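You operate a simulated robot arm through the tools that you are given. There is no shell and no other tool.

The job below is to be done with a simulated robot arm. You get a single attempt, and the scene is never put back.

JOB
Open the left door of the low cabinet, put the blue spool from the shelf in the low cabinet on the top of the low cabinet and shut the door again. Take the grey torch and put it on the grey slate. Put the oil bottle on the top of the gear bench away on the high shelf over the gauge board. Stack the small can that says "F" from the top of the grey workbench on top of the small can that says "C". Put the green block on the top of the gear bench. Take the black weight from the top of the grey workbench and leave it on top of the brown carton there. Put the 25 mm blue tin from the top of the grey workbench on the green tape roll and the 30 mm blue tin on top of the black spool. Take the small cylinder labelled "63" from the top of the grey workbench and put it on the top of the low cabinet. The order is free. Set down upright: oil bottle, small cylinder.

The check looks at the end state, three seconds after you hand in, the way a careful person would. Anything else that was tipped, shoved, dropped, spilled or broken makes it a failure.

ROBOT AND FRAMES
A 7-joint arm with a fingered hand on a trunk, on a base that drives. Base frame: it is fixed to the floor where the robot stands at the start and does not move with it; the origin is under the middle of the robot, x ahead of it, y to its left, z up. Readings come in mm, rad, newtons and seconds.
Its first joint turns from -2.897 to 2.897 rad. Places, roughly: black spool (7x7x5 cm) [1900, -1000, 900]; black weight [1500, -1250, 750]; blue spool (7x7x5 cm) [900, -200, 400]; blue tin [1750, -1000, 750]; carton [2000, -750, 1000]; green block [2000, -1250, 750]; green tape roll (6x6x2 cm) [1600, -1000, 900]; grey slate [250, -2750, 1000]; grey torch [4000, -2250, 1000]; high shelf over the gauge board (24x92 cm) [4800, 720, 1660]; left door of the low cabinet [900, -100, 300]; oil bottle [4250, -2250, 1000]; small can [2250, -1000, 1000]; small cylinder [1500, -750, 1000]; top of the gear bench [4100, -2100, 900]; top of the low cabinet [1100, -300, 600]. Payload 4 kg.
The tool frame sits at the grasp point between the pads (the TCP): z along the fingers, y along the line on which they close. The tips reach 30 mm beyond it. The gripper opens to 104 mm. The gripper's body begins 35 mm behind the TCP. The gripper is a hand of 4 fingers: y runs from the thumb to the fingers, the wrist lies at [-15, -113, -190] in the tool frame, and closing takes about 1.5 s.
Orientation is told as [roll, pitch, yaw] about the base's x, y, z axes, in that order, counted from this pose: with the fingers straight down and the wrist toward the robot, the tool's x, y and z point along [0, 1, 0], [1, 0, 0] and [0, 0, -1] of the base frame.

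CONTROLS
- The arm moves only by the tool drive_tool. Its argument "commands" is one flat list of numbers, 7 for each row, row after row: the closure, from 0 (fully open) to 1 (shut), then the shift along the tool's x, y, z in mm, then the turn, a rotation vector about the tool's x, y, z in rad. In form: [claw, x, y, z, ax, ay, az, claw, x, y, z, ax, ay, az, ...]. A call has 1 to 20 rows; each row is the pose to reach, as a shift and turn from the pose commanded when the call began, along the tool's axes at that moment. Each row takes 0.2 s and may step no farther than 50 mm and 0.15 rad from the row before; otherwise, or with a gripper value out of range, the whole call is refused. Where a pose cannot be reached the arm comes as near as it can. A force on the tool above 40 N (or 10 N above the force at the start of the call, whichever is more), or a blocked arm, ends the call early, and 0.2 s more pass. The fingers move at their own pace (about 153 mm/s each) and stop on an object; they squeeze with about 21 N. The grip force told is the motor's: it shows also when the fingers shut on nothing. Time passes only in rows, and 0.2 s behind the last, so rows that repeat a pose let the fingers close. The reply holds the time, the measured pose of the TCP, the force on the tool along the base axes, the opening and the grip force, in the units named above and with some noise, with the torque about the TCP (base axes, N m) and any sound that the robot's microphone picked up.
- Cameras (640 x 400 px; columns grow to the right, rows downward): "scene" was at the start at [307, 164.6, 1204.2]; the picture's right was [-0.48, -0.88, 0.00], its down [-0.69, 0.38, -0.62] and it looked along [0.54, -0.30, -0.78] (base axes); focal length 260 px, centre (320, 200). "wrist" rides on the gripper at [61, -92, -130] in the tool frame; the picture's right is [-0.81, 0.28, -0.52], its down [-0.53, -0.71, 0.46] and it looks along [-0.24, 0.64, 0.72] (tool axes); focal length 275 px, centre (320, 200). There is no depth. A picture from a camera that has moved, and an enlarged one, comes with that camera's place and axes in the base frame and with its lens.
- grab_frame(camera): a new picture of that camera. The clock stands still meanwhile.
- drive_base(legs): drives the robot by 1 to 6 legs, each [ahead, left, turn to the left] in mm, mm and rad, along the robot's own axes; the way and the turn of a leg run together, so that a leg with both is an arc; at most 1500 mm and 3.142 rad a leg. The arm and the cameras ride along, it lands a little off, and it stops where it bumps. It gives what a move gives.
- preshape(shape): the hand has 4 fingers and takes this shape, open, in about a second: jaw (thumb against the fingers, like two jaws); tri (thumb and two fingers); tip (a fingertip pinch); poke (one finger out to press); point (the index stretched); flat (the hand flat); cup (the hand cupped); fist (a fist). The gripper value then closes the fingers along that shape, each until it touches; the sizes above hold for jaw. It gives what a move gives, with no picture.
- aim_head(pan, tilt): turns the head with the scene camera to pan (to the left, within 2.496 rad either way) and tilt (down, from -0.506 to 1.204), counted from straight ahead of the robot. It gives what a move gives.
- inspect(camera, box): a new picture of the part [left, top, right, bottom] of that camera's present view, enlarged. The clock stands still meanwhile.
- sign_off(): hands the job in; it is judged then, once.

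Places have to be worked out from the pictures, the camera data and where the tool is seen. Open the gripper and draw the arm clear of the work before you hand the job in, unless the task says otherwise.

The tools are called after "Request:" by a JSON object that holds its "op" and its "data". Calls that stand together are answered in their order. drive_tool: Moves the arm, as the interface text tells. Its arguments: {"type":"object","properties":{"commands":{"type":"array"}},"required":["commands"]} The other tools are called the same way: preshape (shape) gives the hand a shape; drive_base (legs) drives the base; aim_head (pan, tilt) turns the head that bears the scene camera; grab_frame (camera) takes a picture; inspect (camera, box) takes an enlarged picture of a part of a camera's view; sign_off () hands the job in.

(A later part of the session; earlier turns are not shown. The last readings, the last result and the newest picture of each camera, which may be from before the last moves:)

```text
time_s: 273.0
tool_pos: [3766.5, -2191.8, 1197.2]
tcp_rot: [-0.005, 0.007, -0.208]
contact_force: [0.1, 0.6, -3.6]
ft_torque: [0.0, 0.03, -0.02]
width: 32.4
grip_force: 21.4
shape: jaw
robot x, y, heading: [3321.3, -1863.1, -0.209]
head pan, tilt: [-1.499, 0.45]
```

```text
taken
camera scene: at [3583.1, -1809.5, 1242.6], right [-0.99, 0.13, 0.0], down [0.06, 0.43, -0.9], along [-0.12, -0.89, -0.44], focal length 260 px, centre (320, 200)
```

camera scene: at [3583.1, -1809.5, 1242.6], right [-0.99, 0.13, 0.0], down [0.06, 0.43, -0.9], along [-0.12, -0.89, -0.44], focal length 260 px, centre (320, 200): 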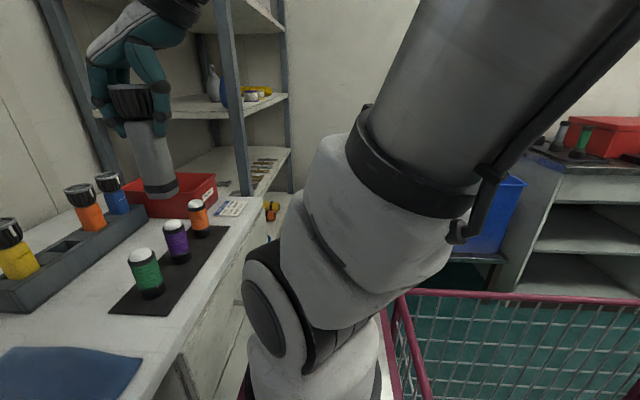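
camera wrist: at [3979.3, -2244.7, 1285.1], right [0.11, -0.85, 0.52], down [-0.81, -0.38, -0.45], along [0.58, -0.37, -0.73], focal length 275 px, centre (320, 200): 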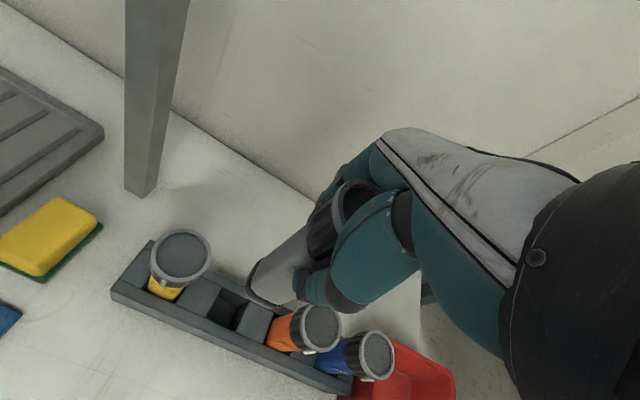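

The right aisle is open between the tube table (w -1080) and the bins and wall bench (w -2200). I strafe to its middle and reverse along it.

Request:
{"op": "drive_base", "data": {"legs": [[0, -480, 0.005], [-1100, 0, 0]]}}

Request:
{"op": "aim_head", "data": {"pan": -2.3, "tilt": 0.45}}

Request:
{"op": "grab_frame", "data": {"camera": "scene"}}

Request:
{"op": "aim_head", "data": {"pan": 2.2, "tilt": 0.45}}

Request:
{"op": "grab_frame", "data": {"camera": "scene"}}

```text
time_s: 281.2
tool_pos: [2574.1, -2438.0, 1197.2]
tcp_rot: [-0.006, 0.004, -0.2]
contact_force: [-0.6, -0.2, -3.1]
ft_torque: [0.04, -0.03, 0.03]
width: 32.3
grip_force: 20.9
shape: jaw
robot x, y, heading: [2127.0, -2118.3, -0.194]
head pan, tilt: [-1.499, 0.45]
```

```text
time_s: 282.3
tool_pos: [2574.2, -2438.1, 1197.2]
tcp_rot: [-0.006, 0.006, -0.198]
contact_force: [-0.1, 0.3, -3.4]
ft_torque: [-0.02, 0.02, 0.0]
width: 32.2
grip_force: 21.6
shape: jaw
robot x, y, heading: [2127.9, -2118.8, -0.198]
head pan, tilt: [-2.3, 0.45]
```

```text
taken
camera scene: at [2327.5, -2022.0, 1242.6], right [-0.6, 0.8, 0.0], down [0.35, 0.26, -0.9], along [-0.72, -0.54, -0.44], focal length 260 px, centre (320, 200)
```

scene: 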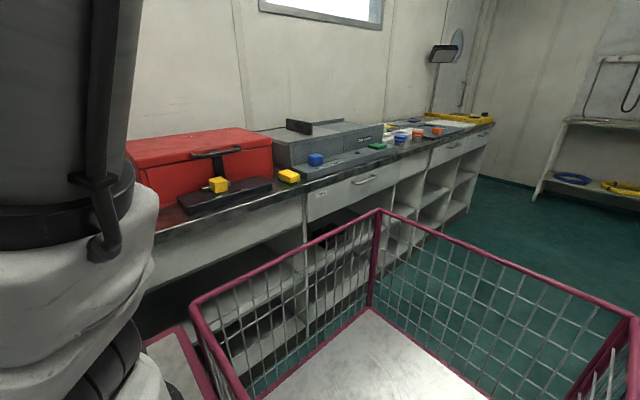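

```text
time_s: 285.9
tool_pos: [2574.7, -2438.4, 1197.2]
tcp_rot: [-0.005, 0.006, -0.199]
contact_force: [-0.6, -0.6, -3.9]
ft_torque: [0.0, 0.03, 0.04]
width: 32.3
grip_force: 20.9
shape: jaw
robot x, y, heading: [2123.3, -2120.0, -0.199]
head pan, tilt: [2.201, 0.45]
```

```text
taken
camera scene: at [2362.5, -1883.3, 1242.6], right [0.91, 0.42, 0.0], down [0.18, -0.4, -0.9], along [-0.38, 0.82, -0.44], focal length 260 px, centre (320, 200)
```

scene: 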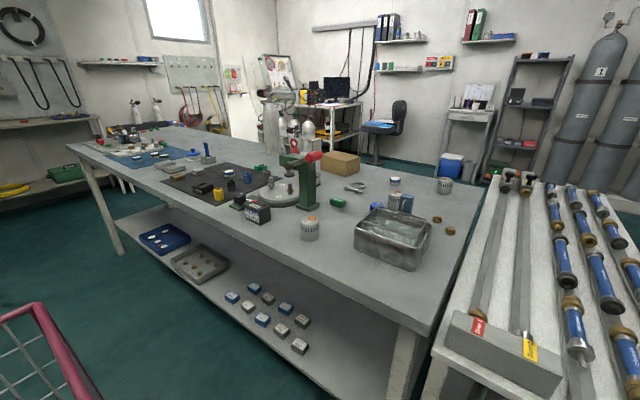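

I reverse another 1200 mm toward the near end of the wall bench.

Request:
{"op": "drive_base", "data": {"legs": [[-1250, 0, 0]]}}

Request:
{"op": "aim_head", "data": {"pan": -2.0, "tilt": 0.5}}

Request:
{"op": "grab_frame", "data": {"camera": "scene"}}

Request:
{"op": "aim_head", "data": {"pan": -1.3, "tilt": 0.4}}

Request:
{"op": "grab_frame", "data": {"camera": "scene"}}

```text
time_s: 292.2
tool_pos: [1352.3, -2193.5, 1197.5]
tcp_rot: [-0.006, 0.005, -0.203]
contact_force: [0.0, 0.2, -4.0]
ft_torque: [0.0, 0.0, -0.01]
width: 32.5
grip_force: 21.0
shape: jaw
robot x, y, heading: [903.6, -1871.1, -0.202]
head pan, tilt: [2.201, 0.45]
```

```text
time_s: 295.6
tool_pos: [1353.0, -2193.1, 1197.0]
tcp_rot: [-0.006, 0.005, -0.202]
contact_force: [0.0, 0.0, -3.0]
ft_torque: [0.03, 0.01, -0.01]
width: 32.5
grip_force: 20.8
shape: jaw
robot x, y, heading: [903.8, -1868.3, -0.207]
head pan, tilt: [-2.0, 0.499]
```

```text
taken
camera scene: at [1126.6, -1794.3, 1238.2], right [-0.81, 0.59, 0.0], down [0.28, 0.39, -0.88], along [-0.52, -0.71, -0.48], focal length 260 px, centre (320, 200)
```

scene: 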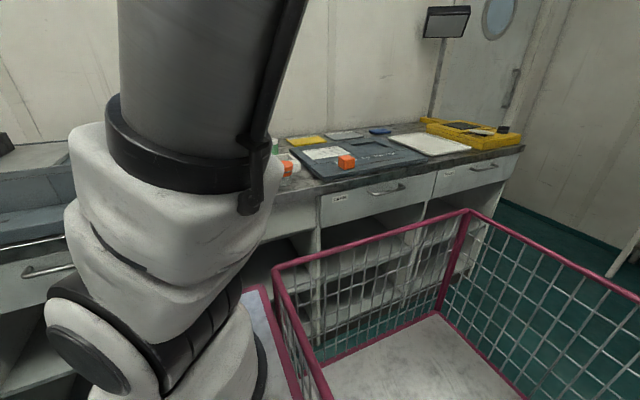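

```text
time_s: 296.7
tool_pos: [1352.5, -2193.4, 1197.2]
tcp_rot: [-0.006, 0.005, -0.202]
contact_force: [-0.3, -1.1, -3.7]
ft_torque: [0.06, 0.01, -0.02]
width: 32.3
grip_force: 20.9
shape: jaw
robot x, y, heading: [903.2, -1870.7, -0.208]
head pan, tilt: [-1.3, 0.4]
```

```text
taken
camera scene: at [1186.6, -1813.3, 1247.3], right [-1.0, -0.07, 0.0], down [-0.03, 0.39, -0.92], along [0.06, -0.92, -0.39], focal length 260 px, centre (320, 200)
```

scene: 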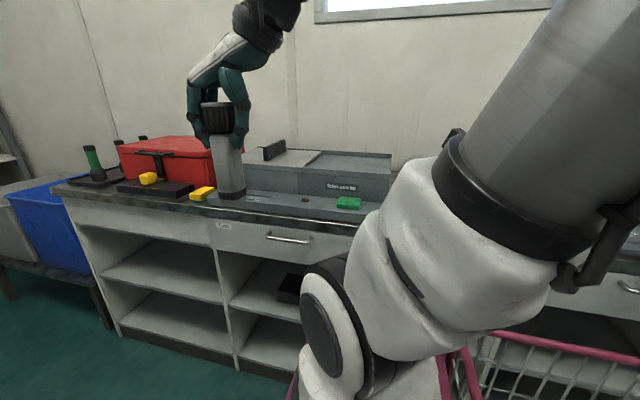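

I enlarge the near end of the wall bench to find the grey slate.

Request:
{"op": "aim_head", "data": {"pan": -2.0, "tilt": 0.5}}

Request:
{"op": "inspect", "data": {"camera": "scene", "box": [260, 90, 540, 220]}}

Request:
{"op": "inspect", "data": {"camera": "scene", "box": [260, 110, 420, 200]}}

```text
time_s: 297.8
tool_pos: [1353.5, -2192.4, 1197.2]
tcp_rot: [-0.005, 0.006, -0.202]
contact_force: [-0.3, -0.4, -3.9]
ft_torque: [0.01, 0.03, 0.04]
width: 32.3
grip_force: 20.3
shape: jaw
robot x, y, heading: [906.4, -1867.7, -0.195]
head pan, tilt: [-2.0, 0.499]
```

```text
2.29 times, centred on (400, 155) of scene
camera zoom: at [1126.6, -1794.4, 1238.2], right [-0.81, 0.59, 0.0], down [0.28, 0.39, -0.88], along [-0.52, -0.71, -0.48], focal length 594 px, centre (137, 303)
```

zoom: 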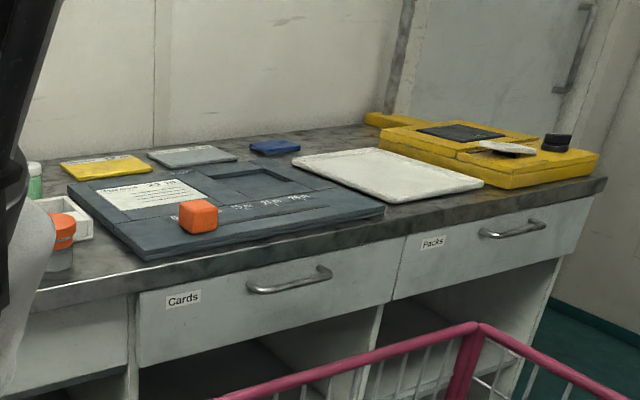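

```text
4.00 times, centred on (340, 155) of scene
camera zoom: at [1126.6, -1794.4, 1238.2], right [-0.81, 0.59, 0.0], down [0.28, 0.39, -0.88], along [-0.52, -0.71, -0.48], focal length 1039 px, centre (240, 380)
```

zoom: 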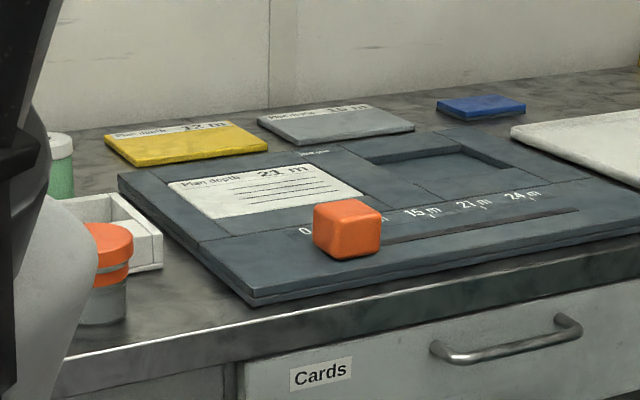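

The grey slate is the grey plate "Plan depth 15 m" near (270, -2760). I reverse 700 mm and move 200 mm toward the wall bench so it is within reach on my right.

Request:
{"op": "drive_base", "data": {"legs": [[-700, 0, 0], [0, -190, 0]]}}

Request:
{"op": "aim_head", "data": {"pan": -1.5, "tilt": 0.55}}

Request:
{"op": "grab_frame", "data": {"camera": "scene"}}

Request:
{"op": "aim_head", "data": {"pan": -2.0, "tilt": 0.55}}

Request:
{"op": "grab_frame", "data": {"camera": "scene"}}

```text
time_s: 302.7
tool_pos: [651.7, -2240.9, 1197.1]
tcp_rot: [-0.004, 0.004, -0.189]
contact_force: [0.4, 0.9, -3.8]
ft_torque: [0.03, 0.03, -0.02]
width: 32.2
grip_force: 20.9
shape: jaw
robot x, y, heading: [197.9, -1924.0, -0.189]
head pan, tilt: [-2.0, 0.499]
```

```text
time_s: 303.6
tool_pos: [650.8, -2240.9, 1198.0]
tcp_rot: [-0.004, 0.005, -0.19]
contact_force: [-0.1, 0.3, -3.5]
ft_torque: [0.03, -0.01, -0.01]
width: 32.1
grip_force: 20.7
shape: jaw
robot x, y, heading: [198.6, -1923.6, -0.193]
head pan, tilt: [-1.499, 0.55]
```

```text
taken
camera scene: at [462.7, -1860.0, 1233.6], right [-0.99, 0.12, 0.0], down [0.06, 0.52, -0.85], along [-0.1, -0.85, -0.52], focal length 260 px, centre (320, 200)
```

scene: 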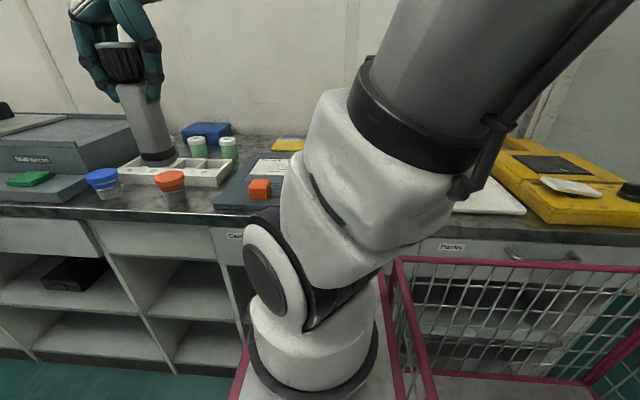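

```text
time_s: 304.5
tool_pos: [651.7, -2240.2, 1197.2]
tcp_rot: [-0.007, 0.005, -0.191]
contact_force: [0.0, 0.1, -3.0]
ft_torque: [0.02, 0.03, -0.04]
width: 32.3
grip_force: 20.4
shape: jaw
robot x, y, heading: [199.0, -1921.1, -0.19]
head pan, tilt: [-2.0, 0.55]
```

```text
taken
camera scene: at [421.3, -1844.0, 1233.6], right [-0.81, 0.58, 0.0], down [0.3, 0.43, -0.85], along [-0.49, -0.69, -0.52], focal length 260 px, centre (320, 200)
```

scene: 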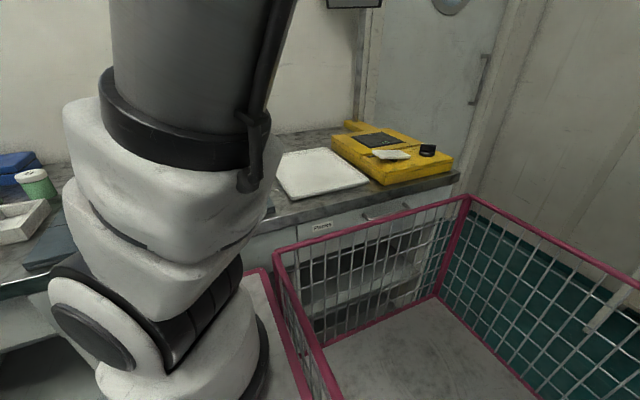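

The arm blocks the view of the slate, so I turn the robot to face the wall bench with the slate in front of the arm.

Request:
{"op": "drive_base", "data": {"legs": [[430, 0, 0], [0, 200, 0], [0, 0, -1.581], [130, 0, 0]]}}

Request:
{"op": "aim_head", "data": {"pan": -0.4, "tilt": 0.6}}

Request:
{"op": "grab_frame", "data": {"camera": "scene"}}

Request:
{"op": "grab_frame", "data": {"camera": "wrist"}}

```text
time_s: 313.1
tool_pos: [319.2, -2390.7, 1196.8]
tcp_rot: [-0.005, 0.007, -1.757]
contact_force: [-0.4, -0.5, -2.6]
ft_torque: [0.0, -0.02, 0.01]
width: 32.1
grip_force: 21.3
shape: jaw
robot x, y, heading: [635.6, -1940.4, -1.758]
head pan, tilt: [-2.0, 0.55]
```

```text
time_s: 314.7
tool_pos: [319.4, -2389.9, 1197.8]
tcp_rot: [-0.005, 0.005, -1.757]
contact_force: [-0.5, 0.4, -4.8]
ft_torque: [0.0, 0.0, 0.0]
width: 32.0
grip_force: 21.2
shape: jaw
robot x, y, heading: [633.9, -1938.5, -1.754]
head pan, tilt: [-0.4, 0.6]
```

```text
taken
camera scene: at [739.6, -2283.2, 1229.1], right [-0.83, 0.55, 0.0], down [0.31, 0.47, -0.82], along [-0.46, -0.69, -0.57], focal length 260 px, centre (320, 200)
```

scene: 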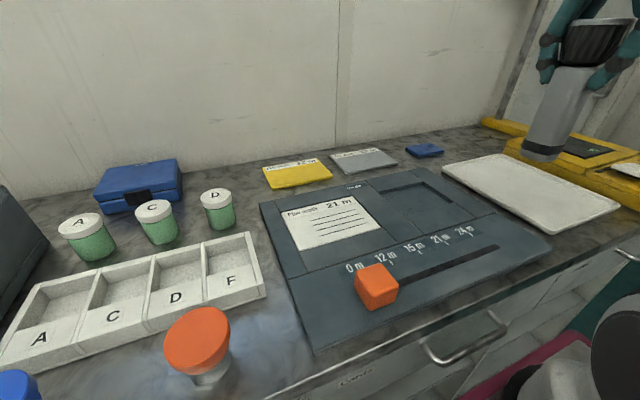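

```text
taken
camera wrist: at [397.7, -2312.4, 1327.2], right [-0.85, -0.12, 0.52], down [-0.39, 0.8, -0.45], along [-0.36, -0.58, -0.73], focal length 275 px, centre (320, 200)
```

wrist: 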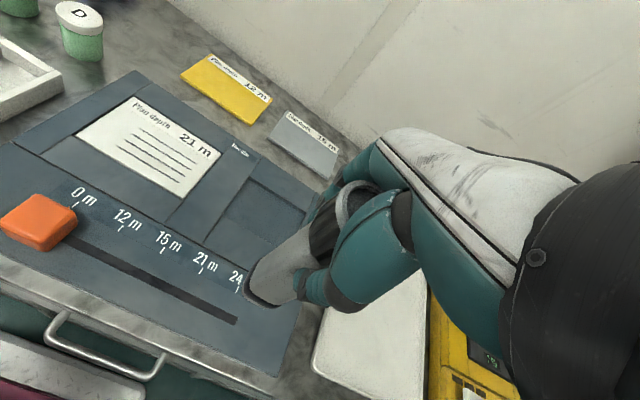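

I see the yellow "12 m", grey "15 m" slates. The grey slate's centre triangulates to about (228, -2819), z≈875. I carry the torch above it.

Request:
{"op": "drive_tool", "data": {"commands": [1, -1, 44, 0, 0, 0, 0, 1, -2, 88, 0, 0, 0, 0, 1, -3, 131, 0, 0, 0, 0, 1, -4, 175, 0, 0, 0, 0, 1, -6, 219, 0, 0, 0, 0, 1, -7, 263, 0, 0, 0, 0, 1, -8, 306, 0, 0, 0, 0, 1, -9, 350, 0, 0, 0, 0, 1, -10, 394, 0, 0, 0, 0, 1, -11, 437, 0, 0, 0, 0, 1, -11, 437, 40, 0, 0, 0, 1, -11, 437, 80, 0, 0, 0, 1, -11, 437, 110, 0, 0, 0, 1, -11, 437, 110, 0, 0, 0]}}

Request:
{"op": "grab_frame", "data": {"camera": "wrist"}}

Request:
{"op": "inspect", "data": {"camera": "scene", "box": [240, 60, 480, 240]}}

```text
time_s: 317.7
tool_pos: [227.7, -2815.5, 1085.5]
tcp_rot: [-0.005, 0.006, -1.759]
contact_force: [0.2, 0.2, -3.2]
ft_torque: [0.02, 0.0, 0.01]
width: 32.4
grip_force: 20.7
shape: jaw
robot x, y, heading: [634.3, -1937.9, -1.759]
head pan, tilt: [-0.4, 0.6]
```

```text
taken
camera wrist: at [306.9, -2739.1, 1215.9], right [-0.85, -0.12, 0.52], down [-0.39, 0.8, -0.45], along [-0.36, -0.58, -0.73], focal length 275 px, centre (320, 200)
```

wrist: 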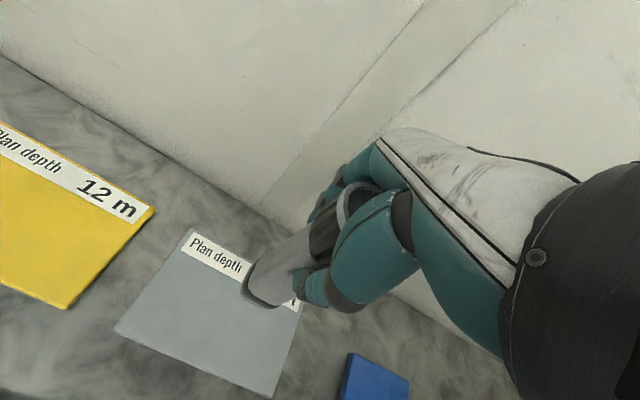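

```text
2.22 times, centred on (360, 150) of scene
camera zoom: at [739.6, -2283.3, 1229.0], right [-0.83, 0.55, 0.0], down [0.31, 0.47, -0.82], along [-0.46, -0.69, -0.57], focal length 577 px, centre (231, 311)
```

zoom: 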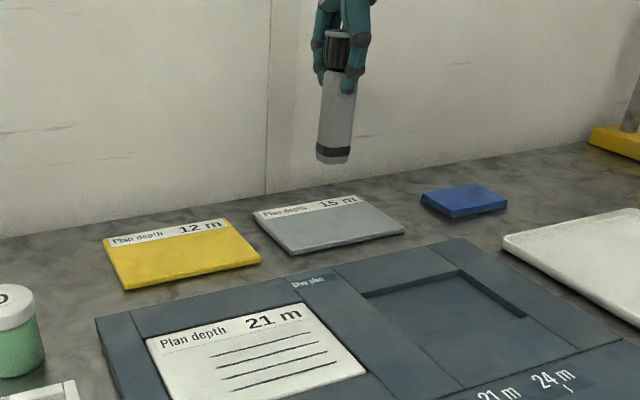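

The torch hangs over the slate (centre about (232, -2810)), its tail near z 965. I correct slightly and lower 65 mm.

Request:
{"op": "drive_tool", "data": {"commands": [1, 3, -6, 20, 0, 0, 0, 1, 3, -6, 45, 0, 0, 0, 1, 3, -6, 65, 0, 0, 0, 1, 3, -6, 65, 0, 0, 0]}}

Request:
{"op": "inspect", "data": {"camera": "scene", "box": [240, 60, 480, 240]}}

Request:
{"op": "grab_frame", "data": {"camera": "wrist"}}

```text
time_s: 318.7
tool_pos: [231.0, -2812.5, 1020.6]
tcp_rot: [-0.006, 0.006, -1.759]
contact_force: [-0.2, -0.1, -2.8]
ft_torque: [0.0, -0.05, 0.0]
width: 32.4
grip_force: 21.0
shape: jaw
robot x, y, heading: [635.1, -1936.9, -1.757]
head pan, tilt: [-0.4, 0.6]
```

```text
2.22 times, centred on (360, 150) of scene
camera zoom: at [739.6, -2283.3, 1229.0], right [-0.83, 0.55, 0.0], down [0.31, 0.47, -0.82], along [-0.46, -0.69, -0.57], focal length 577 px, centre (231, 311)
```

zoom: 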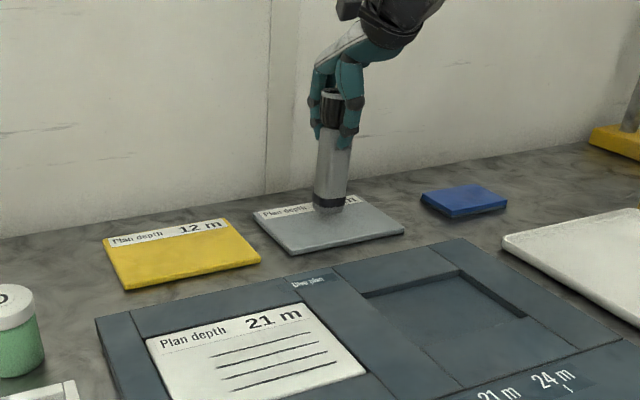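

```text
taken
camera wrist: at [309.5, -2734.1, 1150.1], right [-0.85, -0.12, 0.52], down [-0.39, 0.8, -0.45], along [-0.36, -0.58, -0.73], focal length 275 px, centre (320, 200)
```

wrist: 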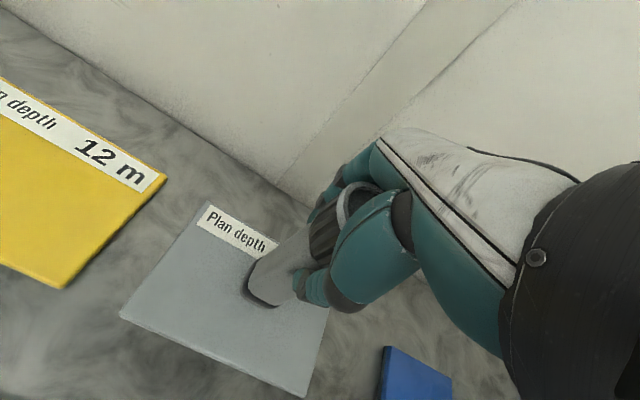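

Close above the slate. I centre a bit more and lower in small steps.

Request:
{"op": "drive_tool", "data": {"commands": [1, 5, -6, 3, 0, 0, 0, 1, 5, -6, 7, 0, 0, 0, 1, 5, -6, 11, 0, 0, 0, 1, 5, -6, 14, 0, 0, 0, 1, 5, -6, 14, 0, 0, 0]}}

Request:
{"op": "inspect", "data": {"camera": "wrist", "box": [180, 180, 380, 340]}}

```text
time_s: 319.9
tool_pos: [236.7, -2806.7, 1007.6]
tcp_rot: [-0.007, 0.003, -1.759]
contact_force: [3.2, 0.9, 11.5]
ft_torque: [-0.03, -0.03, 0.05]
width: 32.7
grip_force: 21.0
shape: jaw
robot x, y, heading: [636.3, -1939.6, -1.758]
head pan, tilt: [-0.4, 0.6]
```

```text
2.50 times, centred on (280, 260) of wrist
camera zoom: at [314.9, -2728.1, 1137.1], right [-0.84, -0.12, 0.52], down [-0.39, 0.8, -0.45], along [-0.36, -0.58, -0.73], focal length 688 px, centre (420, 50)
```

zoom: 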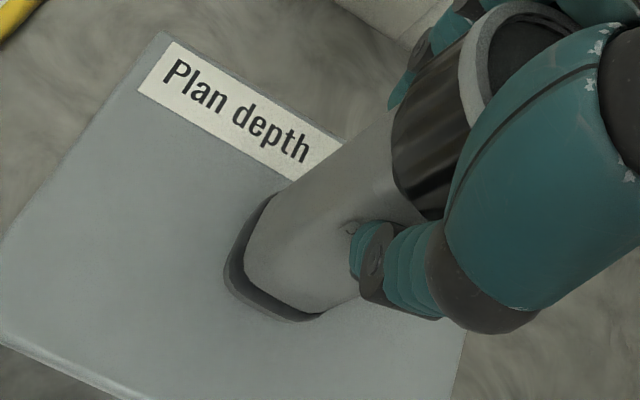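

Touching down with 11 N. I ease off 1 mm and open.

Request:
{"op": "drive_tool", "data": {"commands": [1, 0, 0, -1, 0, 0, 0, 1, 0, 0, -1.5, 0, 0, 0, 0.8, 0, 0, -1.5, 0, 0, 0, 0.6, 0, 0, -1.5, 0, 0, 0, 0.3, 0, 0, -1.5, 0, 0, 0, 0, 0, 0, -1.5, 0, 0, 0, 0, 0, 0, -1.5, 0, 0, 0, 0, 0, 0, -1.5, 0, 0, 0]}}

Request:
{"op": "inspect", "data": {"camera": "scene", "box": [240, 60, 480, 240]}}

Request:
{"op": "grab_frame", "data": {"camera": "wrist"}}

```text
time_s: 321.7
tool_pos: [237.3, -2804.5, 1007.8]
tcp_rot: [-0.006, 0.004, -1.76]
contact_force: [-0.7, -0.2, 0.3]
ft_torque: [-0.02, -0.02, 0.0]
width: 103.4
grip_force: 0.1
shape: jaw
robot x, y, heading: [635.7, -1935.2, -1.763]
head pan, tilt: [-0.4, 0.6]
```

```text
2.22 times, centred on (360, 150) of scene
camera zoom: at [739.6, -2283.2, 1229.1], right [-0.83, 0.55, 0.0], down [0.31, 0.47, -0.82], along [-0.46, -0.69, -0.57], focal length 577 px, centre (231, 311)
```

zoom: 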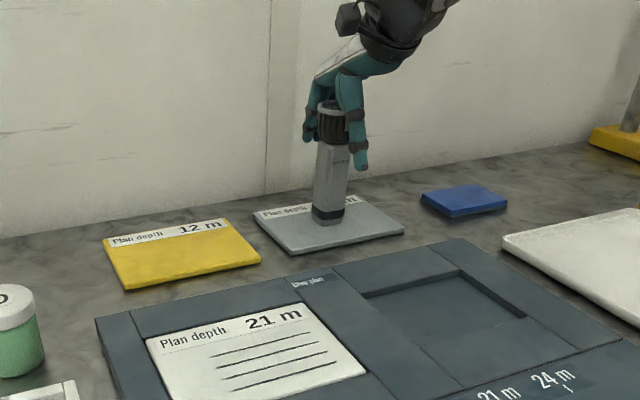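

```text
taken
camera wrist: at [314.2, -2728.2, 1137.7], right [-0.85, -0.12, 0.52], down [-0.39, 0.8, -0.45], along [-0.36, -0.58, -0.73], focal length 275 px, centre (320, 200)
```

wrist: 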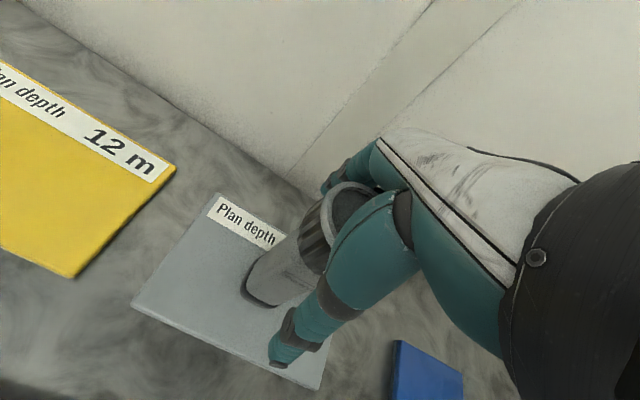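

Stands free. I raise the hand straight up and check.

Request:
{"op": "drive_tool", "data": {"commands": [0, 0, 0, -10, 0, 0, 0, 0, 0, 0, -25, 0, 0, 0, 0, 0, 0, -45, 0, 0, 0, 0, 0, 0, -75, 0, 0, 0, 0, 0, 0, -115, 0, 0, 0, 0, 0, 0, -155, 0, 0, 0, 0, 0, 0, -195, 0, 0, 0, 0, 0, -40, -205, 0, 0, 0, 0, 0, -80, -205, 0, 0, 0, 0, 0, -125, -205, 0, 0, 0, 0, 0, -170, -205, 0, 0, 0, 0, 0, -215, -205, 0, 0, 0, 0, 0, -260, -205, 0, 0, 0, 0, 0, -305, -205, 0, 0, 0, 0, 0, -350, -205, 0, 0, 0, 0, 0, -390, -205, 0, 0, 0]}}

Request:
{"op": "grab_frame", "data": {"camera": "scene"}}

```text
time_s: 325.1
tool_pos: [309.8, -2423.9, 1216.4]
tcp_rot: [-0.006, 0.005, -1.758]
contact_force: [0.5, -0.5, -0.8]
ft_torque: [0.04, 0.01, -0.02]
width: 103.8
grip_force: 0.1
shape: jaw
robot x, y, heading: [637.1, -1937.6, -1.763]
head pan, tilt: [-0.4, 0.6]
```

```text
taken
camera scene: at [739.8, -2283.2, 1229.0], right [-0.83, 0.55, 0.0], down [0.31, 0.47, -0.82], along [-0.46, -0.69, -0.57], focal length 260 px, centre (320, 200)
```

scene: 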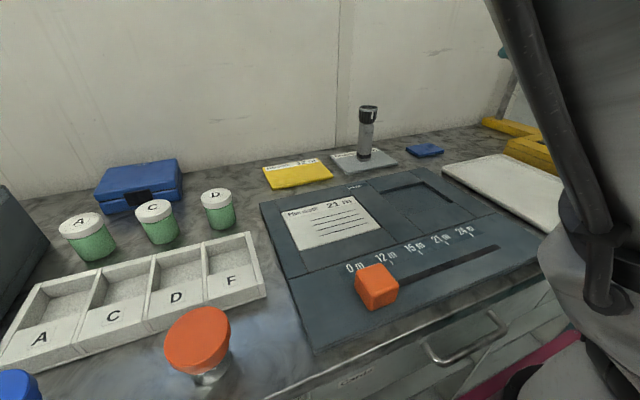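

The torch stands on the grey slate. Now I turn round to face the workbench from this aisle and move along it.

Request:
{"op": "drive_base", "data": {"legs": [[-140, 0, 0], [0, 0, 3.13], [0, -700, 0]]}}

Request:
{"op": "aim_head", "data": {"pan": -0.3, "tilt": 0.55}}

Request:
{"op": "grab_frame", "data": {"camera": "scene"}}

```text
time_s: 337.4
tool_pos: [1628.0, -1350.3, 1217.0]
tcp_rot: [-0.006, 0.005, 1.473]
contact_force: [-0.3, 0.6, -0.2]
ft_torque: [0.01, -0.04, -0.02]
width: 103.6
grip_force: 0.0
shape: jaw
robot x, y, heading: [1351.5, -1864.2, 1.475]
head pan, tilt: [-0.4, 0.6]
```

```text
time_s: 338.1
tool_pos: [1628.3, -1350.0, 1216.6]
tcp_rot: [-0.006, 0.005, 1.473]
contact_force: [-0.3, 0.1, 0.2]
ft_torque: [0.0, 0.02, -0.01]
width: 103.5
grip_force: 0.2
shape: jaw
robot x, y, heading: [1348.0, -1867.8, 1.477]
head pan, tilt: [-0.3, 0.55]
```

```text
taken
camera scene: at [1206.5, -1522.6, 1233.6], right [0.92, -0.39, 0.0], down [-0.2, -0.48, -0.85], along [0.33, 0.79, -0.52], focal length 260 px, centre (320, 200)
```

scene: 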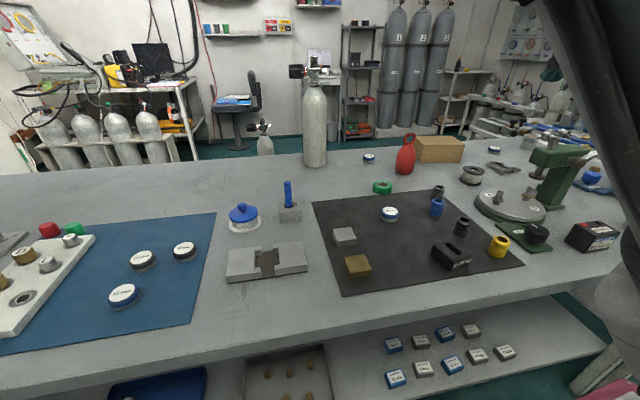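

A good overview. I straighten the heading, then enlarge the items on the bench.

Request:
{"op": "drive_base", "data": {"legs": [[0, 0, -0.106], [0, -200, 0]]}}

Request:
{"op": "aim_head", "data": {"pan": -0.2, "tilt": 0.6}}

Request:
{"op": "inspect", "data": {"camera": "scene", "box": [200, 100, 420, 260]}}

Request:
{"op": "inspect", "data": {"camera": "scene", "box": [400, 100, 640, 270]}}

Request:
{"op": "inspect", "data": {"camera": "scene", "box": [0, 120, 220, 300]}}

```text
time_s: 340.2
tool_pos: [1875.7, -1423.9, 1215.9]
tcp_rot: [-0.006, 0.006, 1.367]
contact_force: [0.8, -0.3, -0.5]
ft_torque: [-0.01, 0.01, 0.01]
width: 103.8
grip_force: 0.0
shape: jaw
robot x, y, heading: [1540.0, -1903.8, 1.367]
head pan, tilt: [-0.3, 0.55]
```

```text
time_s: 340.9
tool_pos: [1874.5, -1423.3, 1216.8]
tcp_rot: [-0.004, 0.007, 1.367]
contact_force: [-0.4, 0.0, -0.5]
ft_torque: [0.04, -0.03, 0.03]
width: 104.0
grip_force: 0.0
shape: jaw
robot x, y, heading: [1541.2, -1903.7, 1.367]
head pan, tilt: [-0.201, 0.6]
```

```text
2.50 times, centred on (310, 180) of scene
camera zoom: at [1428.8, -1546.5, 1229.1], right [0.92, -0.39, 0.0], down [-0.22, -0.52, -0.83], along [0.32, 0.76, -0.56], focal length 649 px, centre (345, 250)
```

zoom: 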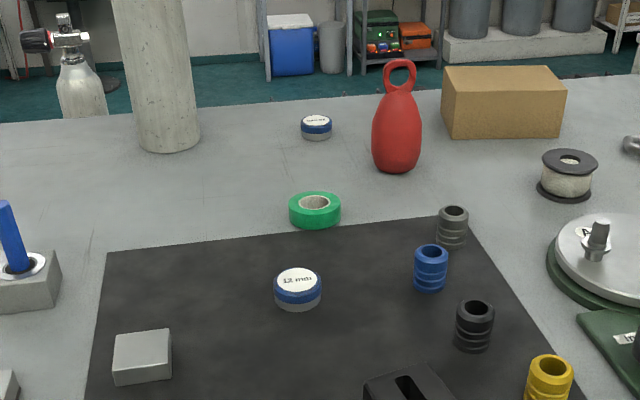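

```text
2.35 times, centred on (520, 185) of scene
camera zoom: at [1428.8, -1546.5, 1229.1], right [0.92, -0.39, 0.0], down [-0.22, -0.52, -0.83], along [0.32, 0.76, -0.56], focal length 611 px, centre (-151, 235)
```

zoom: 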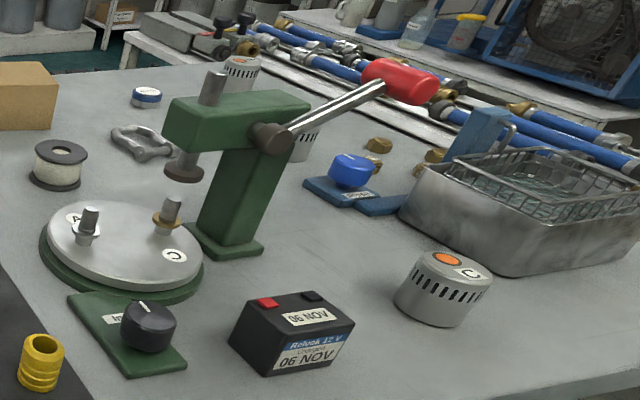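

```text
2.22 times, centred on (110, 210) of scene
camera zoom: at [1428.8, -1546.5, 1229.1], right [0.92, -0.39, 0.0], down [-0.22, -0.52, -0.83], along [0.32, 0.76, -0.56], focal length 577 px, centre (787, 178)
```

zoom: 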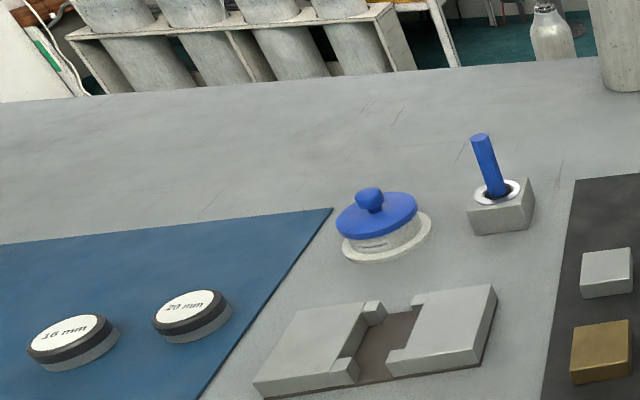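

I read the labels on the tins and cans at higher magnification.

Request:
{"op": "inspect", "data": {"camera": "scene", "box": [285, 120, 345, 160]}}

Request:
{"op": "inspect", "data": {"camera": "scene", "box": [440, 120, 500, 160]}}

Request:
{"op": "inspect", "data": {"camera": "scene", "box": [480, 115, 680, 245]}}

Request:
{"op": "aim_head", "data": {"pan": 0.5, "tilt": 0.6}}

Request:
{"op": "inspect", "data": {"camera": "scene", "box": [120, 100, 440, 300]}}

```text
10.00 times, centred on (315, 140) of scene
camera zoom: at [1428.8, -1546.5, 1229.1], right [0.92, -0.39, 0.0], down [-0.22, -0.52, -0.83], along [0.32, 0.76, -0.56], focal length 2597 px, centre (370, 800)
```

zoom: 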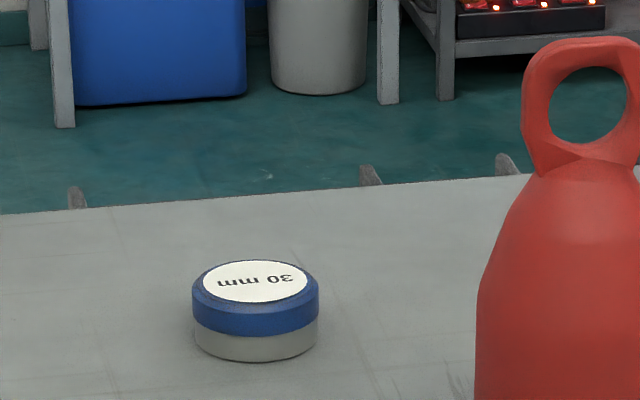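

```text
10.00 times, centred on (470, 140) of scene
camera zoom: at [1428.8, -1546.5, 1229.1], right [0.92, -0.39, 0.0], down [-0.22, -0.52, -0.83], along [0.32, 0.76, -0.56], focal length 2597 px, centre (-1180, 800)
```

zoom: 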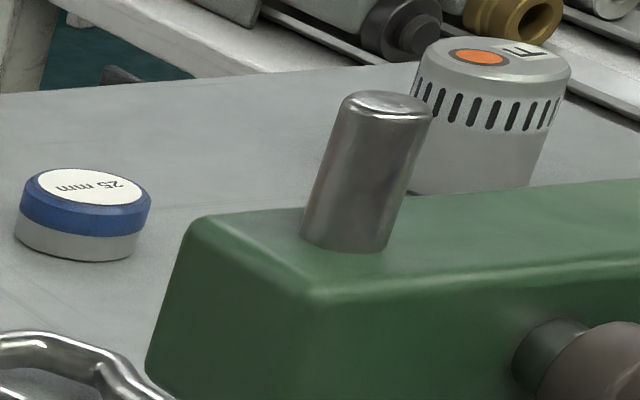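

```text
refused: 680 is not a number from 0 to 640
```

```text
time_s: 341.9
tool_pos: [1874.9, -1423.0, 1217.5]
tcp_rot: [-0.006, 0.006, 1.368]
contact_force: [0.8, 0.2, 0.1]
ft_torque: [0.03, -0.01, 0.03]
width: 103.9
grip_force: 0.1
shape: jaw
robot x, y, heading: [1542.5, -1904.7, 1.367]
head pan, tilt: [0.499, 0.6]
```

```text
2.00 times, centred on (280, 200) of scene
camera zoom: at [1368.4, -1543.1, 1229.1], right [0.96, 0.29, 0.0], down [0.16, -0.54, -0.83], along [-0.24, 0.79, -0.56], focal length 519 px, centre (400, 200)
```

zoom: 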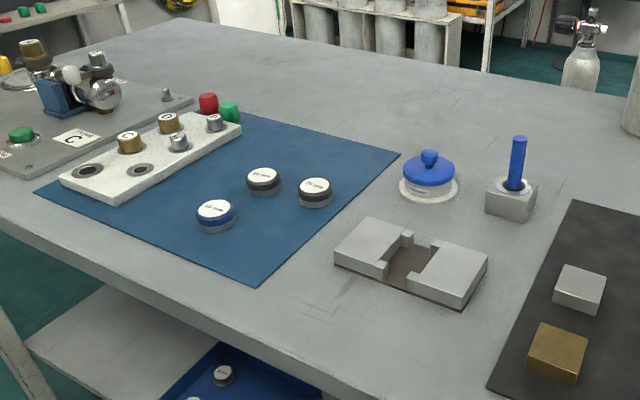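

Labels read: the 30 mm tin is by the carton's left at about (1709, -780); the 25 mm tin near (2205, -892); can "C" near (2061, -1377); the black spool near (1912, -1040), tape roll (1633, -979), carton (1962, -832). I drive 100 mm closer and move the hand toward the 30 mm tin, turning it so the wrist stays clear of the red bottle.

Request:
{"op": "drive_base", "data": {"legs": [[100, 0, 0]]}}

Request:
{"op": "aim_head", "data": {"pan": -0.2, "tilt": 0.6}}

Request:
{"op": "grab_frame", "data": {"camera": "scene"}}

Request:
{"op": "grab_frame", "data": {"camera": "wrist"}}

```text
time_s: 343.1
tool_pos: [1895.8, -1325.0, 1216.5]
tcp_rot: [-0.005, 0.006, 1.364]
contact_force: [-0.2, 0.2, 0.0]
ft_torque: [-0.01, -0.06, 0.0]
width: 103.7
grip_force: 0.0
shape: jaw
robot x, y, heading: [1557.1, -1804.6, 1.365]
head pan, tilt: [0.499, 0.6]
```

```text
time_s: 344.1
tool_pos: [1896.2, -1324.7, 1216.3]
tcp_rot: [-0.006, 0.005, 1.366]
contact_force: [-0.3, -0.7, -0.5]
ft_torque: [0.0, -0.01, 0.0]
width: 104.1
grip_force: 0.0
shape: jaw
robot x, y, heading: [1561.3, -1805.9, 1.367]
head pan, tilt: [-0.201, 0.6]
```

```text
taken
camera scene: at [1449.4, -1448.6, 1229.1], right [0.92, -0.39, 0.0], down [-0.22, -0.52, -0.83], along [0.32, 0.76, -0.57], focal length 260 px, centre (320, 200)
```

scene: 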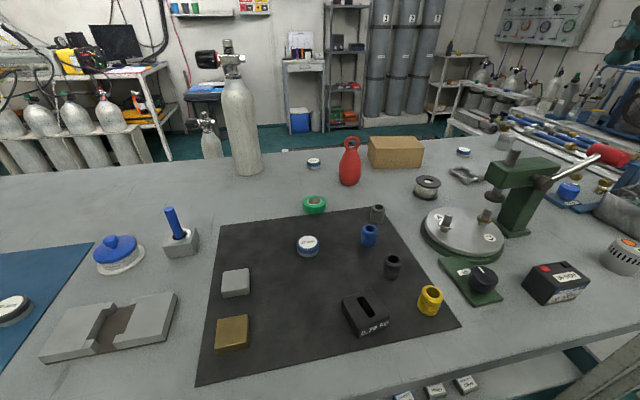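

```text
taken
camera wrist: at [1817.3, -1402.4, 1346.4], right [0.85, 0.11, 0.52], down [0.38, -0.81, -0.45], along [0.37, 0.58, -0.73], focal length 275 px, centre (320, 200)
```

wrist: 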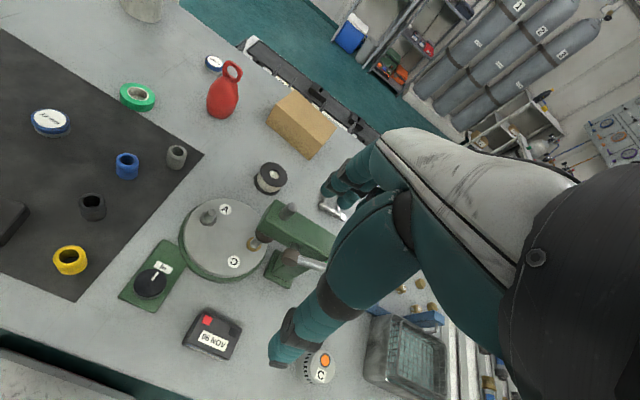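

Both pictures agree on the 30 mm tin at about (1714, -786). I move above it at a safe height with the hand turned 0.44 rad.

Request:
{"op": "drive_tool", "data": {"commands": [0, 22, 38, 0, 0, 0, 0.04, 0, 44, 75, 0, 0, 0, 0.08, 0, 66, 113, 0, 0, 0, 0.12, 0, 89, 151, 0, 0, 0, 0.16, 0, 111, 189, 0, 0, 0, 0.2, 0, 133, 226, 0, 0, 0, 0.24, 0, 155, 264, 0, 0, 0, 0.28, 0, 177, 302, 0, 0, 0, 0.32, 0, 199, 340, 0, 0, 0, 0.36, 0, 221, 378, 0, 0, 0, 0.4, 0, 244, 415, 0, 0, 0, 0.44, 0, 266, 453, 0, 0, 0, 0.44, 0, 288, 491, 20, 0, 0, 0.44, 0, 288, 491, 65, 0, 0, 0.44, 0, 288, 491, 110, 0, 0, 0.44, 0, 288, 491, 155, 0, 0, 0.44, 0, 288, 491, 200, 0, 0, 0.44, 0, 288, 491, 200, 0, 0, 0.44]}}

Request:
{"op": "grab_frame", "data": {"camera": "wrist"}}

Request:
{"op": "grab_frame", "data": {"camera": "scene"}}

```text
time_s: 347.9
tool_pos: [1728.1, -853.0, 1064.4]
tcp_rot: [-0.008, 0.003, 0.937]
contact_force: [0.2, -0.6, -0.6]
ft_torque: [0.0, 0.01, -0.02]
width: 103.9
grip_force: 0.1
shape: jaw
out of reach, approached as far as the arm can: row 11, 12, 13, 14, 15, 16, 17, 18
robot x, y, heading: [1563.4, -1805.8, 1.367]
head pan, tilt: [-0.201, 0.6]
```

```text
taken
camera wrist: at [1624.6, -889.7, 1193.2], right [0.81, -0.26, 0.52], down [0.01, -0.89, -0.45], along [0.58, 0.37, -0.72], focal length 275 px, centre (320, 200)
```

wrist: 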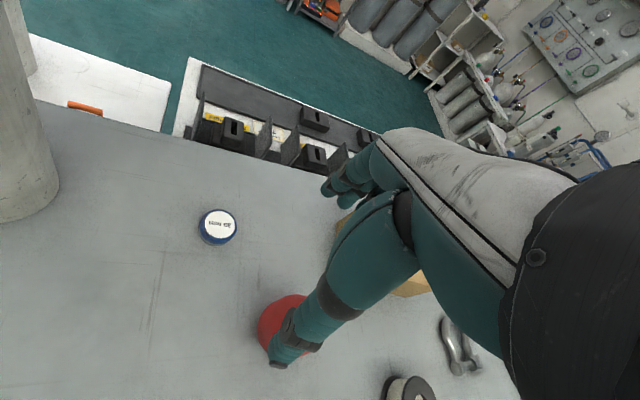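

```text
taken
camera scene: at [1449.4, -1448.7, 1229.1], right [0.92, -0.39, 0.0], down [-0.22, -0.52, -0.83], along [0.33, 0.76, -0.57], focal length 260 px, centre (320, 200)
```

scene: 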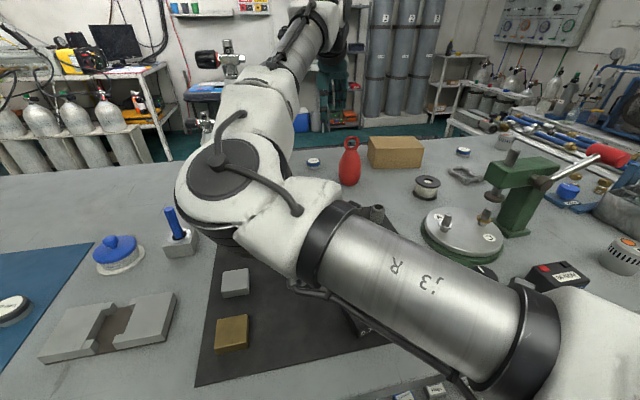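

The arm has swung its elbow out to the left and can't reach the tin this way. I raise and retract the hand to its earlier place, then shift the base 400 mm left so the tin lies right-front of the arm.

Request:
{"op": "drive_tool", "data": {"commands": [0, 0, 0, -45, 0, 0, 0, 0, 0, 0, -90, 0, 0, 0, 0, 0, 0, -135, 0, 0, 0, 0, -35, -23, -150, 0, 0, -0.04, 0, -69, -47, -150, 0, 0, -0.08, 0, -104, -70, -150, 0, 0, -0.12, 0, -138, -94, -150, 0, 0, -0.16, 0, -173, -117, -150, 0, 0, -0.2, 0, -208, -140, -150, 0, 0, -0.24, 0, -242, -164, -150, 0, 0, -0.28, 0, -277, -187, -150, 0, 0, -0.32, 0, -311, -211, -150, 0, 0, -0.36, 0, -346, -234, -150, 0, 0, -0.4, 0, -380, -258, -150, 0, 0, -0.43, 0, -415, -281, -150, 0, 0, -0.43, 0, -415, -281, -150, 0, 0, -0.43]}}

Request:
{"op": "grab_frame", "data": {"camera": "scene"}}

```text
time_s: 351.4
tool_pos: [1890.6, -1325.6, 1215.1]
tcp_rot: [-0.005, 0.005, 1.356]
contact_force: [-0.3, -0.4, -0.6]
ft_torque: [-0.01, -0.01, 0.04]
width: 104.0
grip_force: 0.0
shape: jaw
out of reach, approached as far as the arm can: row 1, 2, 3
robot x, y, heading: [1560.4, -1804.7, 1.365]
head pan, tilt: [-0.201, 0.6]
```

```text
taken
camera scene: at [1449.4, -1448.7, 1229.1], right [0.92, -0.39, 0.0], down [-0.22, -0.52, -0.83], along [0.33, 0.76, -0.56], focal length 260 px, centre (320, 200)
```

scene: 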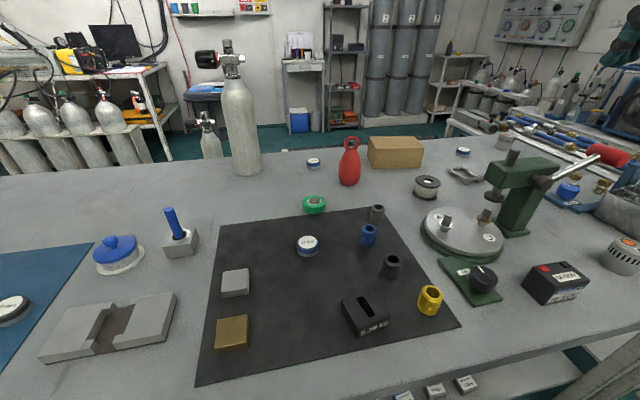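

Everything is as before. I shift the base 400 mm left and 35 mm ahead.

Request:
{"op": "drive_base", "data": {"legs": [[0, 400, 0], [35, 0, 0]]}}

Request:
{"op": "grab_frame", "data": {"camera": "scene"}}

Request:
{"op": "grab_frame", "data": {"camera": "wrist"}}

```text
time_s: 354.3
tool_pos: [1512.0, -1210.7, 1215.8]
tcp_rot: [-0.005, 0.006, 1.352]
contact_force: [0.2, 0.1, 0.2]
ft_torque: [0.02, 0.04, 0.0]
width: 103.8
grip_force: 0.0
shape: jaw
robot x, y, heading: [1178.0, -1690.0, 1.361]
head pan, tilt: [-0.201, 0.6]
```

```text
taken
camera scene: at [1068.9, -1331.5, 1229.1], right [0.92, -0.4, 0.0], down [-0.23, -0.52, -0.82], along [0.33, 0.76, -0.57], focal length 260 px, centre (320, 200)
```

scene: 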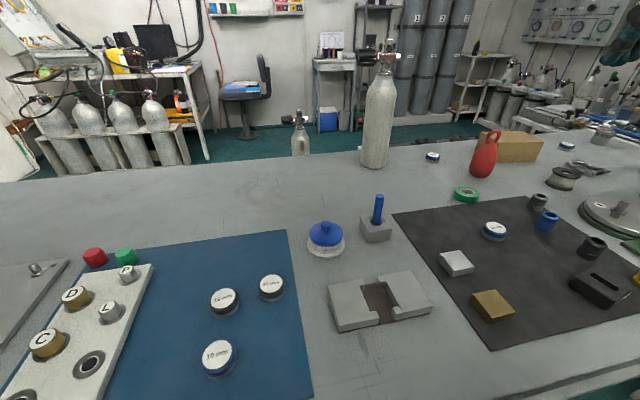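

```text
taken
camera wrist: at [1431.7, -1284.9, 1345.0], right [0.85, 0.09, 0.52], down [0.37, -0.82, -0.45], along [0.38, 0.57, -0.73], focal length 275 px, centre (320, 200)
```

wrist: 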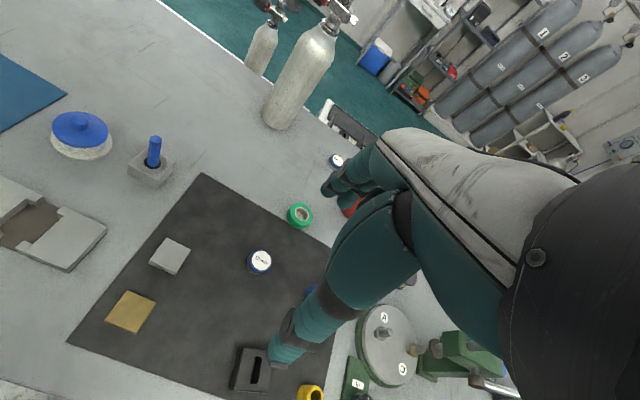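

I try again, reaching forward-right to above the 30 mm tin at (1716, -766).

Request:
{"op": "drive_tool", "data": {"commands": [0, -9, 43, 0, 0, 0, 0.02, 0, -19, 87, 0, 0, 0, 0.04, 0, -28, 130, 0, 0, 0, 0.06, 0, -37, 174, 0, 0, 0, 0.08, 0, -46, 217, 0, 0, 0, 0.1, 0, -56, 261, 10, 0, 0, 0.12, 0, -65, 304, 20, 0, 0, 0.14, 0, -75, 348, 30, 0, 0, 0.16, 0, -84, 391, 40, 0, 0, 0.16, 0, -93, 435, 60, 0, 0, 0.16, 0, -102, 478, 80, 0, 0, 0.16, 0, -102, 478, 120, 0, 0, 0.16, 0, -102, 478, 120, 0, 0, 0.16]}}

Request:
{"op": "grab_frame", "data": {"camera": "scene"}}

Request:
{"op": "grab_frame", "data": {"camera": "wrist"}}

```text
time_s: 357.1
tool_pos: [1715.5, -766.1, 1094.1]
tcp_rot: [-0.006, 0.005, 1.191]
contact_force: [-0.3, -0.5, -0.6]
ft_torque: [-0.02, -0.04, 0.01]
width: 104.0
grip_force: 0.3
shape: jaw
robot x, y, heading: [1178.1, -1690.5, 1.362]
head pan, tilt: [-0.201, 0.6]
```

```text
taken
camera scene: at [1069.0, -1331.5, 1229.1], right [0.92, -0.4, 0.0], down [-0.23, -0.52, -0.83], along [0.33, 0.76, -0.57], focal length 260 px, centre (320, 200)
```

scene: 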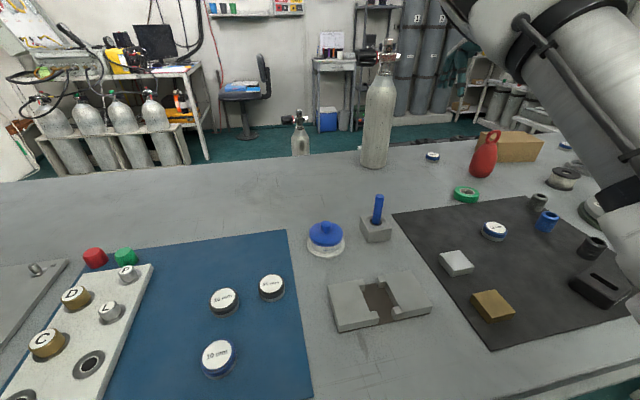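

```text
taken
camera wrist: at [1624.6, -826.2, 1223.2], right [0.85, -0.04, 0.52], down [0.23, -0.86, -0.45], along [0.47, 0.5, -0.73], focal length 275 px, centre (320, 200)
```

wrist: 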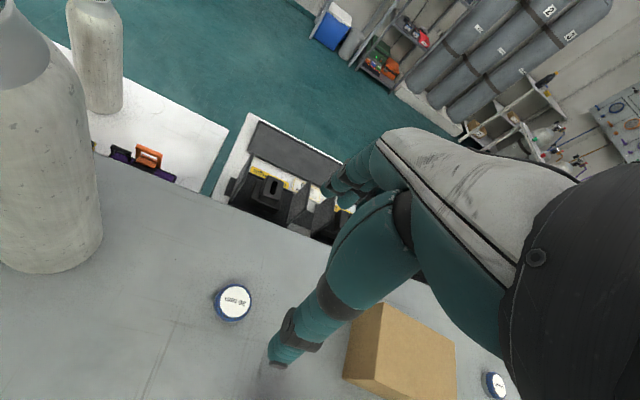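

The arm now reaches well. The tin is right under the TCP at (1716, -764). I lower to 40 mm above and check.

Request:
{"op": "drive_tool", "data": {"commands": [0.3, 0, 1, 40, 0, 0, 0, 0.3, 0, 1, 80, 0, 0, 0, 0.3, 0, 1, 120, 0, 0, 0, 0.3, 0, 1, 150, 0, 0, 0, 0.3, 0, 1, 150, 0, 0, 0]}}

Request:
{"op": "grab_frame", "data": {"camera": "wrist"}}

Request:
{"op": "inspect", "data": {"camera": "scene", "box": [380, 90, 560, 200]}}

```text
time_s: 358.3
tool_pos: [1717.9, -764.4, 944.7]
tcp_rot: [-0.004, 0.003, 1.191]
contact_force: [0.1, 0.0, -0.4]
ft_torque: [0.0, 0.0, 0.02]
width: 73.1
grip_force: 0.1
shape: jaw
robot x, y, heading: [1183.4, -1691.5, 1.362]
head pan, tilt: [-0.201, 0.6]
```

```text
taken
camera wrist: at [1626.9, -826.4, 1073.8], right [0.85, -0.04, 0.52], down [0.23, -0.86, -0.45], along [0.47, 0.5, -0.73], focal length 275 px, centre (320, 200)
```

wrist: 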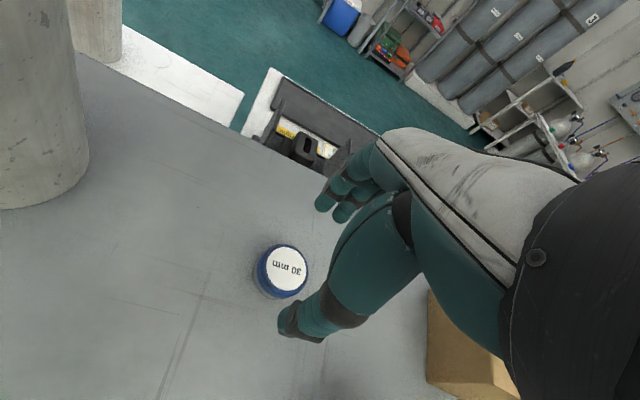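

```text
3.56 times, centred on (470, 145) of scene
camera zoom: at [1069.0, -1331.5, 1229.1], right [0.92, -0.4, 0.0], down [-0.23, -0.52, -0.82], along [0.33, 0.76, -0.57], focal length 923 px, centre (-213, 396)
```

zoom: 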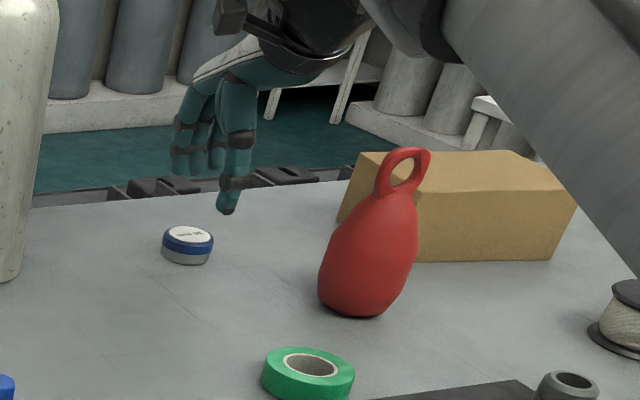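

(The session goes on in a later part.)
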